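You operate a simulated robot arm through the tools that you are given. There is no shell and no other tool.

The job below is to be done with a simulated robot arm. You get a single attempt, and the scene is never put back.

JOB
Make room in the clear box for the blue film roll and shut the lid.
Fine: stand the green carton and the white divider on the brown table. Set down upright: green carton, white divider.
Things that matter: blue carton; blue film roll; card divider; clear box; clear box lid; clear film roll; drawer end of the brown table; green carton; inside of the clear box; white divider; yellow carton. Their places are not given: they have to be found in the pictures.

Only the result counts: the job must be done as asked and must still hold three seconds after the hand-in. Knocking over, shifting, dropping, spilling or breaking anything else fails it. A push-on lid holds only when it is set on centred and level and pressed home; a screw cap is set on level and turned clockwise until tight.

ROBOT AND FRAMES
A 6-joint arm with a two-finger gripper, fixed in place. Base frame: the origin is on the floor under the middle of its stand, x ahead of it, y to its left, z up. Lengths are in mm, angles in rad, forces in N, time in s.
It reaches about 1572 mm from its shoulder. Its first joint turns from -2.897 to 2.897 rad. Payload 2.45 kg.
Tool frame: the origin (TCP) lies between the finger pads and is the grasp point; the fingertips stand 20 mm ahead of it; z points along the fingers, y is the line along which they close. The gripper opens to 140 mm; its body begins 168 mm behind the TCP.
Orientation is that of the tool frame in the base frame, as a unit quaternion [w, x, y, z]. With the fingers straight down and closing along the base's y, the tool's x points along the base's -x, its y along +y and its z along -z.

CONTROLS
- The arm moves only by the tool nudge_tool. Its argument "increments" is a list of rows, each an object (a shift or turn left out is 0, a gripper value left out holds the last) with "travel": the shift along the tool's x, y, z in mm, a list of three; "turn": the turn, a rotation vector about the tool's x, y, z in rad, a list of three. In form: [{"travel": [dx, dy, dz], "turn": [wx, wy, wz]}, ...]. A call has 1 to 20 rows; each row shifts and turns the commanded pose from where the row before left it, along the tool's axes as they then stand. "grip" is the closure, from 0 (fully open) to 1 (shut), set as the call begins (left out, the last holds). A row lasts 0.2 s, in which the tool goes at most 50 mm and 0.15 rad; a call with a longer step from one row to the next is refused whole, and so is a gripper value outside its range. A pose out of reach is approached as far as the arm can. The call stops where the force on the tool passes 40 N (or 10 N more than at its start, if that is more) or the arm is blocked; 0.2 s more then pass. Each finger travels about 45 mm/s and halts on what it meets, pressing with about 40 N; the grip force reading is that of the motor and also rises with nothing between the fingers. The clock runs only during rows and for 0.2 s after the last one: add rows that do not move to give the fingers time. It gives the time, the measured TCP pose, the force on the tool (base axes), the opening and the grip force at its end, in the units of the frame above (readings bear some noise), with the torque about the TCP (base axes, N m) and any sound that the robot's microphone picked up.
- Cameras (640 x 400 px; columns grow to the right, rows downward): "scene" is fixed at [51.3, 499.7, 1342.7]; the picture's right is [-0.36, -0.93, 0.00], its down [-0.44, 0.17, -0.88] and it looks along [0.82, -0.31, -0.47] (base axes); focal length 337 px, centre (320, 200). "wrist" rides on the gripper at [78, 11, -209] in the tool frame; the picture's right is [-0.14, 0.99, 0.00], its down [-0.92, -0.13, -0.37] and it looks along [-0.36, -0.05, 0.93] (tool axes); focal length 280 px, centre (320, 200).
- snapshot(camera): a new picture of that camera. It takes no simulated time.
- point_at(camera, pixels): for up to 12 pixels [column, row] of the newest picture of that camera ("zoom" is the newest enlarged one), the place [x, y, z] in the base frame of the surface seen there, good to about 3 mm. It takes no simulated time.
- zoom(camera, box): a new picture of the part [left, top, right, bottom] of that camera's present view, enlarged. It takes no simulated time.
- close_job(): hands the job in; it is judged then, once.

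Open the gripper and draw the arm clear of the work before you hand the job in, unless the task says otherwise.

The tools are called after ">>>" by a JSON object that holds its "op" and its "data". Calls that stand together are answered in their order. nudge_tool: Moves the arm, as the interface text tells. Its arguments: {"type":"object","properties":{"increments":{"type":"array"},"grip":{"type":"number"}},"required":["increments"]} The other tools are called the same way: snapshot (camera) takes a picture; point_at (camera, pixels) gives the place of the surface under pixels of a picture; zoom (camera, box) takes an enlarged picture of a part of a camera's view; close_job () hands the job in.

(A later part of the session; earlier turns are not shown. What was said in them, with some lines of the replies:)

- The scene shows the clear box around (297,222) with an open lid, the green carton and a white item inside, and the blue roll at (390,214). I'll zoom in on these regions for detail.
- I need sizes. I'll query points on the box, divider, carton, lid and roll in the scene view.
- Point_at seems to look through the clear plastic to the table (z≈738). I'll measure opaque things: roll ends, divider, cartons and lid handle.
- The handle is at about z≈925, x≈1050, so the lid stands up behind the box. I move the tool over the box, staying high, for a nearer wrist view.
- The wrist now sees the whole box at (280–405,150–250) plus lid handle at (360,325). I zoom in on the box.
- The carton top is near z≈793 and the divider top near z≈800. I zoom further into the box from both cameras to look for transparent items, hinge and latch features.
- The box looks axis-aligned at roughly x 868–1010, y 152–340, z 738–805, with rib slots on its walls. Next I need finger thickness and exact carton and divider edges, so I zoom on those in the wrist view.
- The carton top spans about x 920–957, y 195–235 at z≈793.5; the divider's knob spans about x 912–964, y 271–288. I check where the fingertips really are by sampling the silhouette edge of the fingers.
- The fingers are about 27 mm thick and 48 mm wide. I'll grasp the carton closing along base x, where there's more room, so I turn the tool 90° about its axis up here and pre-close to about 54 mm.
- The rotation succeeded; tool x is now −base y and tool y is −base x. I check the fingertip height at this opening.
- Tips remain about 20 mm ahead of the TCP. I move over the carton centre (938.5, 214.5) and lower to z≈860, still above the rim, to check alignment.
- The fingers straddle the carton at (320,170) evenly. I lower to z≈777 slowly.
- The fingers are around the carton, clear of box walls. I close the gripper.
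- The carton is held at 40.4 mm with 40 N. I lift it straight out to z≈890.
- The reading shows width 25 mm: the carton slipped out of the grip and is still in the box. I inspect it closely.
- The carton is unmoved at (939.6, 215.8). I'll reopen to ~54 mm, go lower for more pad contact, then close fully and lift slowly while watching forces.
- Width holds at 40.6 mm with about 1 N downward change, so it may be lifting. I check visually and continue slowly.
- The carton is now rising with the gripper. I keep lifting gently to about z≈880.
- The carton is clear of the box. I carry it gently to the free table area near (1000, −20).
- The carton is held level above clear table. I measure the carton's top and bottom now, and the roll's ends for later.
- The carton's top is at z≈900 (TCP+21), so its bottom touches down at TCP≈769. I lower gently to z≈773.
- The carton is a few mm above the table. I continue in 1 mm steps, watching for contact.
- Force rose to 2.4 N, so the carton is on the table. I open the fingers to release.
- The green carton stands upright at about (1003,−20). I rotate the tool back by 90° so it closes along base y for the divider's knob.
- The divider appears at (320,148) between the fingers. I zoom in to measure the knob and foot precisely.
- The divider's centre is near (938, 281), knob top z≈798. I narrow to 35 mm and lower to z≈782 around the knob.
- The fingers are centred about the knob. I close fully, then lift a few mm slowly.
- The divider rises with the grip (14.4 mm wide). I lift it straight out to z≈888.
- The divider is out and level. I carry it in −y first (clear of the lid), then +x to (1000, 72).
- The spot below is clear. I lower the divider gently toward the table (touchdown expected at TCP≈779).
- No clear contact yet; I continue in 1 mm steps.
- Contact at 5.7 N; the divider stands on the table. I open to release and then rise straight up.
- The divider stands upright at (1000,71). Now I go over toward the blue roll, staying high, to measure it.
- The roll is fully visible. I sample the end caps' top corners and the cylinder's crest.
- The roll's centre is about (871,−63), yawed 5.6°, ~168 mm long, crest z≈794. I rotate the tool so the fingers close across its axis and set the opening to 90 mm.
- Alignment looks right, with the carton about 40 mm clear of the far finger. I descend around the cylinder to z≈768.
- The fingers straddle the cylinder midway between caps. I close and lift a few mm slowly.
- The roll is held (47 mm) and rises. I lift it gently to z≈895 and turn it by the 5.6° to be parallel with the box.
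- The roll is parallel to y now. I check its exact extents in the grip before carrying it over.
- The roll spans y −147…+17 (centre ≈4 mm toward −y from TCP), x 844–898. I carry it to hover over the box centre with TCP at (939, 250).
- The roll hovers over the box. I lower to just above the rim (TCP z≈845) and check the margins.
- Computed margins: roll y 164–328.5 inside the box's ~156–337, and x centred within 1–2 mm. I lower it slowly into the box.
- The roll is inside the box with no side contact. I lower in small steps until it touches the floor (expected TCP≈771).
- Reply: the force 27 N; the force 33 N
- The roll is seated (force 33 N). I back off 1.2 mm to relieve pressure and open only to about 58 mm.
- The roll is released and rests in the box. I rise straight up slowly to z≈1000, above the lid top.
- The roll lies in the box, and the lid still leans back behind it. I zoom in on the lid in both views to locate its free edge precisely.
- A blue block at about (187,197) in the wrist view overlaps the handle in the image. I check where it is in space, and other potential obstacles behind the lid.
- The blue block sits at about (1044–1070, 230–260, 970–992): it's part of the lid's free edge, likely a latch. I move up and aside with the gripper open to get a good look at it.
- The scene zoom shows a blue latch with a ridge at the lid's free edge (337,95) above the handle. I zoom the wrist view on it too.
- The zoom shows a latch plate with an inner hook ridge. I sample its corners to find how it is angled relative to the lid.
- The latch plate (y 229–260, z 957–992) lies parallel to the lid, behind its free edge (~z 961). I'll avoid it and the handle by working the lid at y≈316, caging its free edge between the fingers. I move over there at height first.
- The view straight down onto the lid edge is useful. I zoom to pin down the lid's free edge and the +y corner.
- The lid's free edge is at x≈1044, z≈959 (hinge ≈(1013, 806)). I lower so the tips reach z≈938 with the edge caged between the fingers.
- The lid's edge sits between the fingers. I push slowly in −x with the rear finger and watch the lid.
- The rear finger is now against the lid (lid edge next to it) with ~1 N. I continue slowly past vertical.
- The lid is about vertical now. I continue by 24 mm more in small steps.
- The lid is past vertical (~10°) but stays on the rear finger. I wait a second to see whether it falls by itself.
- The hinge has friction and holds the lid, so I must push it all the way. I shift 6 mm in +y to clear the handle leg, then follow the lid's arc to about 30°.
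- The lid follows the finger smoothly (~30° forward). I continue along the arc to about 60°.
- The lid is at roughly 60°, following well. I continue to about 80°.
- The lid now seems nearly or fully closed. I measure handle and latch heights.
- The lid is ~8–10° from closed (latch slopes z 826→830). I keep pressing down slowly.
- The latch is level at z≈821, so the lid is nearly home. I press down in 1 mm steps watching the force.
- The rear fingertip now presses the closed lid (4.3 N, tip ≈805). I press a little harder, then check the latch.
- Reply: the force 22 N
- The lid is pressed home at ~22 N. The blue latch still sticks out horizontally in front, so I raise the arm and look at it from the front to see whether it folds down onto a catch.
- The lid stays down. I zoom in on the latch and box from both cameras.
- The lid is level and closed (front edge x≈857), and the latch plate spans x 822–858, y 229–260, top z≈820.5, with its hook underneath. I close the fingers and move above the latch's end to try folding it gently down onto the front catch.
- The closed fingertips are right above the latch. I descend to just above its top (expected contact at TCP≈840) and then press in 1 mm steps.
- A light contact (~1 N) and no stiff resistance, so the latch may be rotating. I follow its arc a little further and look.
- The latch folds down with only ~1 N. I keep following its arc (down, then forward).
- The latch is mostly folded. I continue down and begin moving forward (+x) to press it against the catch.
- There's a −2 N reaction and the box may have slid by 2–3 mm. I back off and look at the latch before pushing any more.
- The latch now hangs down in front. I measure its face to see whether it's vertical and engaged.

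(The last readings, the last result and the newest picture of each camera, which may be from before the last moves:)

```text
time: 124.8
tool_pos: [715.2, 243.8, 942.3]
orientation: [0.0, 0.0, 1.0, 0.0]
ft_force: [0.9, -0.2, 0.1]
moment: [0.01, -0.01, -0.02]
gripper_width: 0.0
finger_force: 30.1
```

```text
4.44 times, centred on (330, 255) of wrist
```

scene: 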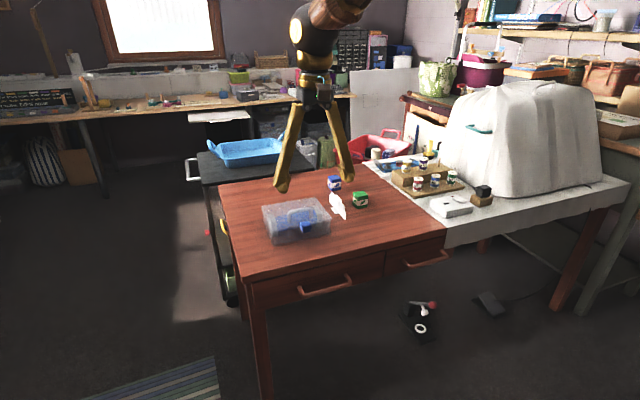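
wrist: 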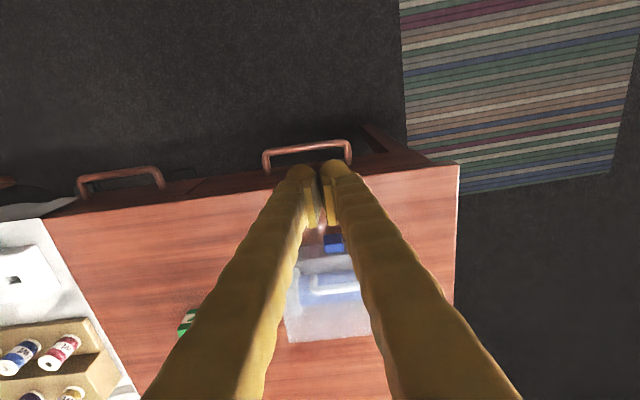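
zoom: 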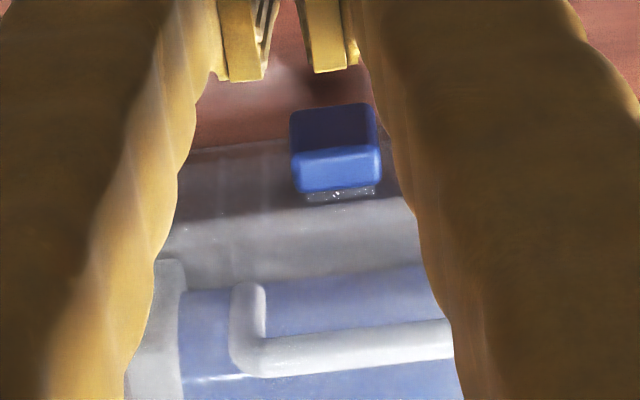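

The latch face is vertical (x≈848 over z 770–790), with its hook under the catch, so it's closed. I retreat further up and open the gripper, then check everything.

>>> {"op": "nudge_tool", "data": {"increments": [{"travel": [10, 0, -30]}, {"travel": [10, 0, -40]}, {"travel": [10, 0, -40]}, {"travel": [10, 0, -35]}, {"travel": [0, 0, 0]}, {"travel": [0, 0, 0]}, {"travel": [0, 0, 0]}, {"travel": [0, 0, 0]}, {"travel": [0, 0, 0]}, {"travel": [0, 0, 0]}], "grip": 0}}

>>> {"op": "snapshot", "data": {"camera": "wrist"}}

>>> {"op": "snapshot", "data": {"camera": "scene"}}

>>> {"op": "zoom", "data": {"camera": "scene", "box": [250, 170, 380, 250]}}

>>> {"op": "zoom", "data": {"camera": "wrist", "box": [220, 200, 420, 340]}}

```text
time: 127.0
tool_pos: [674.8, 245.0, 1086.2]
orientation: [0.001, 0.0, 1.0, 0.0]
ft_force: [-0.6, -0.1, -0.1]
moment: [-0.04, 0.0, -0.02]
gripper_width: 140.0
finger_force: 0.0
```

```text
taken
```

wrist: 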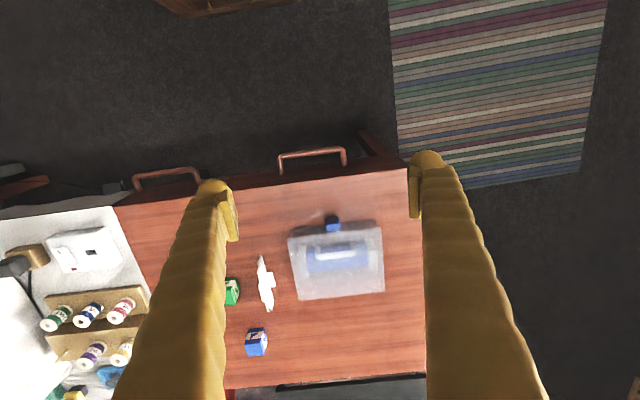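

```text
taken
```

scene: 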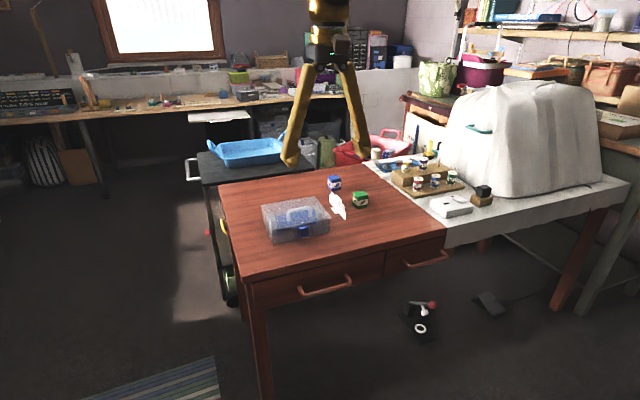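

```text
4.92 times, centred on (315, 210) of scene
```

zoom: 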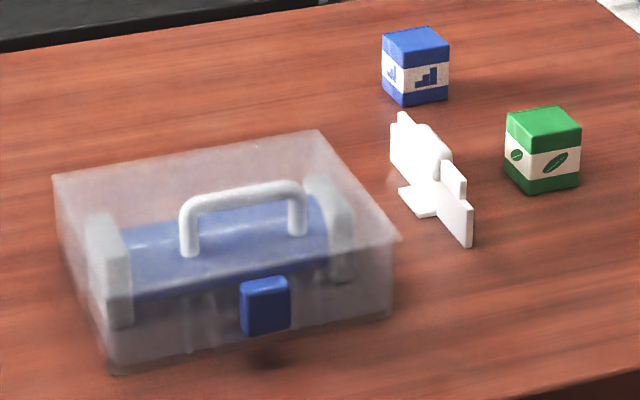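

```text
2.86 times, centred on (320, 270) of wrist
```

zoom: 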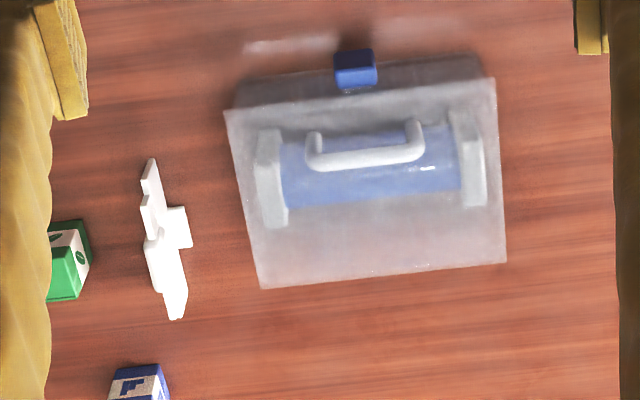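

The box is shut with the latch folded, the roll inside, and both the green carton and white divider standing. I verify handle and latch heights and item positions one last time.

>>> {"op": "point_at", "data": {"camera": "zoom", "pixels": [[315, 145], [360, 160], [410, 150], [355, 55], [355, 75], [152, 200], [158, 260], [180, 225], [65, 240], [150, 370]]}}

>>> {"op": "zoom", "data": {"camera": "scene", "box": [255, 190, 340, 250]}}

>>> {"op": "point_at", "data": {"camera": "zoom", "pixels": [[262, 150], [320, 125], [390, 118], [340, 255], [390, 245], [345, 310], [385, 300], [360, 280], [150, 180], [460, 160]]}}

```text
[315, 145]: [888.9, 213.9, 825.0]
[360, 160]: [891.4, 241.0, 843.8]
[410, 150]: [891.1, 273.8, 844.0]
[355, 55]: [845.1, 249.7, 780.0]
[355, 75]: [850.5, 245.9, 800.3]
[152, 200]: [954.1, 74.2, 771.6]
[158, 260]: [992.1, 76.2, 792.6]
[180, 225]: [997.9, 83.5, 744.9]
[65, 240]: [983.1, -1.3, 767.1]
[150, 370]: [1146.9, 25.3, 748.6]
```

```text
6.67 times, centred on (298, 220) of scene
```

zoom: 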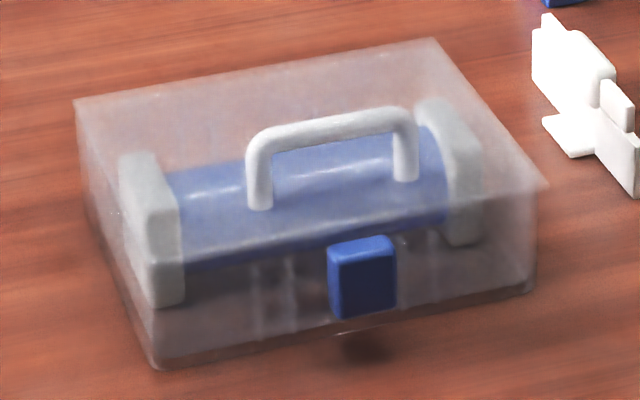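

```text
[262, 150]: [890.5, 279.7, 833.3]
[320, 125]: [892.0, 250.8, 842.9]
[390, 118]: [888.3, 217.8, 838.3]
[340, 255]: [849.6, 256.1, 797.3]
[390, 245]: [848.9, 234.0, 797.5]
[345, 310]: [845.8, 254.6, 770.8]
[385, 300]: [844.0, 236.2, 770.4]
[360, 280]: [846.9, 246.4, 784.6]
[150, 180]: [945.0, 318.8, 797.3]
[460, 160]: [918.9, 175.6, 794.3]
```

Positions hold. I zoom on the lid's front corners and sides to confirm there is no gap between lid and box rim.

>>> {"op": "zoom", "data": {"camera": "scene", "box": [315, 205, 337, 235]}}

>>> {"op": "zoom", "data": {"camera": "scene", "box": [260, 200, 290, 250]}}

>>> {"op": "zoom", "data": {"camera": "scene", "box": [294, 216, 316, 242]}}

```text
13.33 times, centred on (326, 220) of scene
```

zoom: 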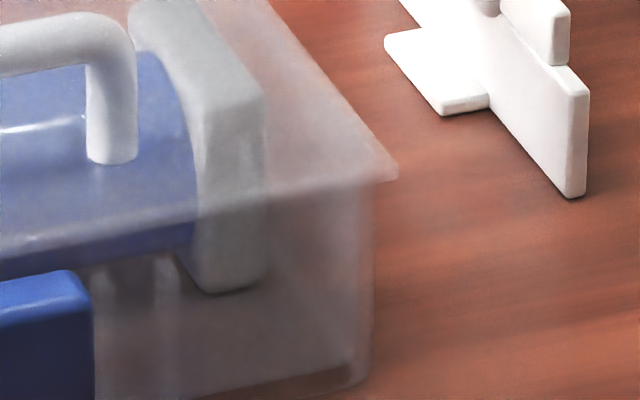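

```text
8.00 times, centred on (275, 225) of scene
```

zoom: 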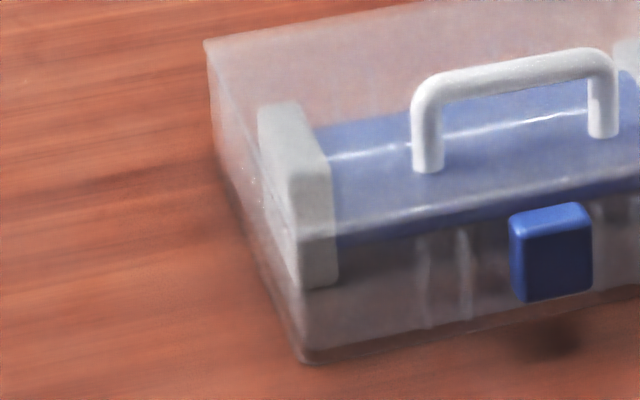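

```text
15.38 times, centred on (305, 229) of scene
```

zoom: 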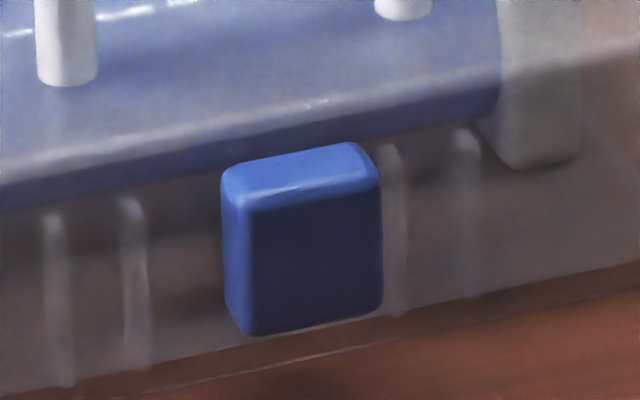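

The lid sits flush. I sample the latch's front face densely to make sure it is fully vertical.

>>> {"op": "point_at", "data": {"camera": "zoom", "pixels": [[265, 222], [300, 217], [335, 212], [365, 207], [265, 265], [300, 260], [335, 255], [365, 250], [265, 318], [300, 312], [335, 306], [365, 300]]}}

>>> {"op": "point_at", "data": {"camera": "zoom", "pixels": [[280, 222], [315, 217], [350, 212], [275, 230], [310, 225], [345, 220], [280, 316], [315, 310], [350, 304], [275, 308], [310, 302], [345, 296]]}}

```text
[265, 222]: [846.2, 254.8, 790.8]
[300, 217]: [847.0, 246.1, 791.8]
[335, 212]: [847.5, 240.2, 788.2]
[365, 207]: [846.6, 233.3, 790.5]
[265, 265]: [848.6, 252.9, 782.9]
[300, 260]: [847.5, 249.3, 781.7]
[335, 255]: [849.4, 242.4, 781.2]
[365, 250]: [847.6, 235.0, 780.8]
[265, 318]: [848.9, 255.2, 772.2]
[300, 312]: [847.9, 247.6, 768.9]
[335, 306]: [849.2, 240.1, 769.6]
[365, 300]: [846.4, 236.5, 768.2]
```

```text
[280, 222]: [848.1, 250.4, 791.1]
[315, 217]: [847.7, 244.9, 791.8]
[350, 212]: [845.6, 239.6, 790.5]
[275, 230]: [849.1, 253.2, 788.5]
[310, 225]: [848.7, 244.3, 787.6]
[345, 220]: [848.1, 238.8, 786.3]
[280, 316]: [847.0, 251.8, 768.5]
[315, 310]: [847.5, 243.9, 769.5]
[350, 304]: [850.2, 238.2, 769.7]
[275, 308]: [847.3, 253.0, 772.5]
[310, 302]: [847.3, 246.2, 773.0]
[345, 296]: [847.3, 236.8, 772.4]
```

The latch face is vertical to within about 1–2° (top 847.5, bottom 847.9), the lid is shut, and the arm is clear with the gripper open. I hand the job in.

>>> {"op": "close_job", "data": {}}

```text
The job is handed in.
```

The blue film roll is in the clear box, the lid is shut and latched, and I've handed the job in. I don't have the judging result.

- **Green carton:** standing upright on the brown table at about (1003, −20) mm. My first grasp slipped off it inside the box without moving it. The second grasp held.
- **White divider:** standing upright on the brown table at about (1000, 71) mm.
- **Blue film roll:** lying on the box floor, released there once I felt it seat.
- **Lid and latch:** I pressed the lid down with about 22 N, then folded the blue latch down over the front catch. Its face measures vertical to within 1–2°, and I saw no gap at the rim.

Folding the latch slid the box about 3 mm across the table, away from the robot. I left it there rather than push it back. I saw nothing else moved or knocked. The arm finished clear of the work with the gripper open.
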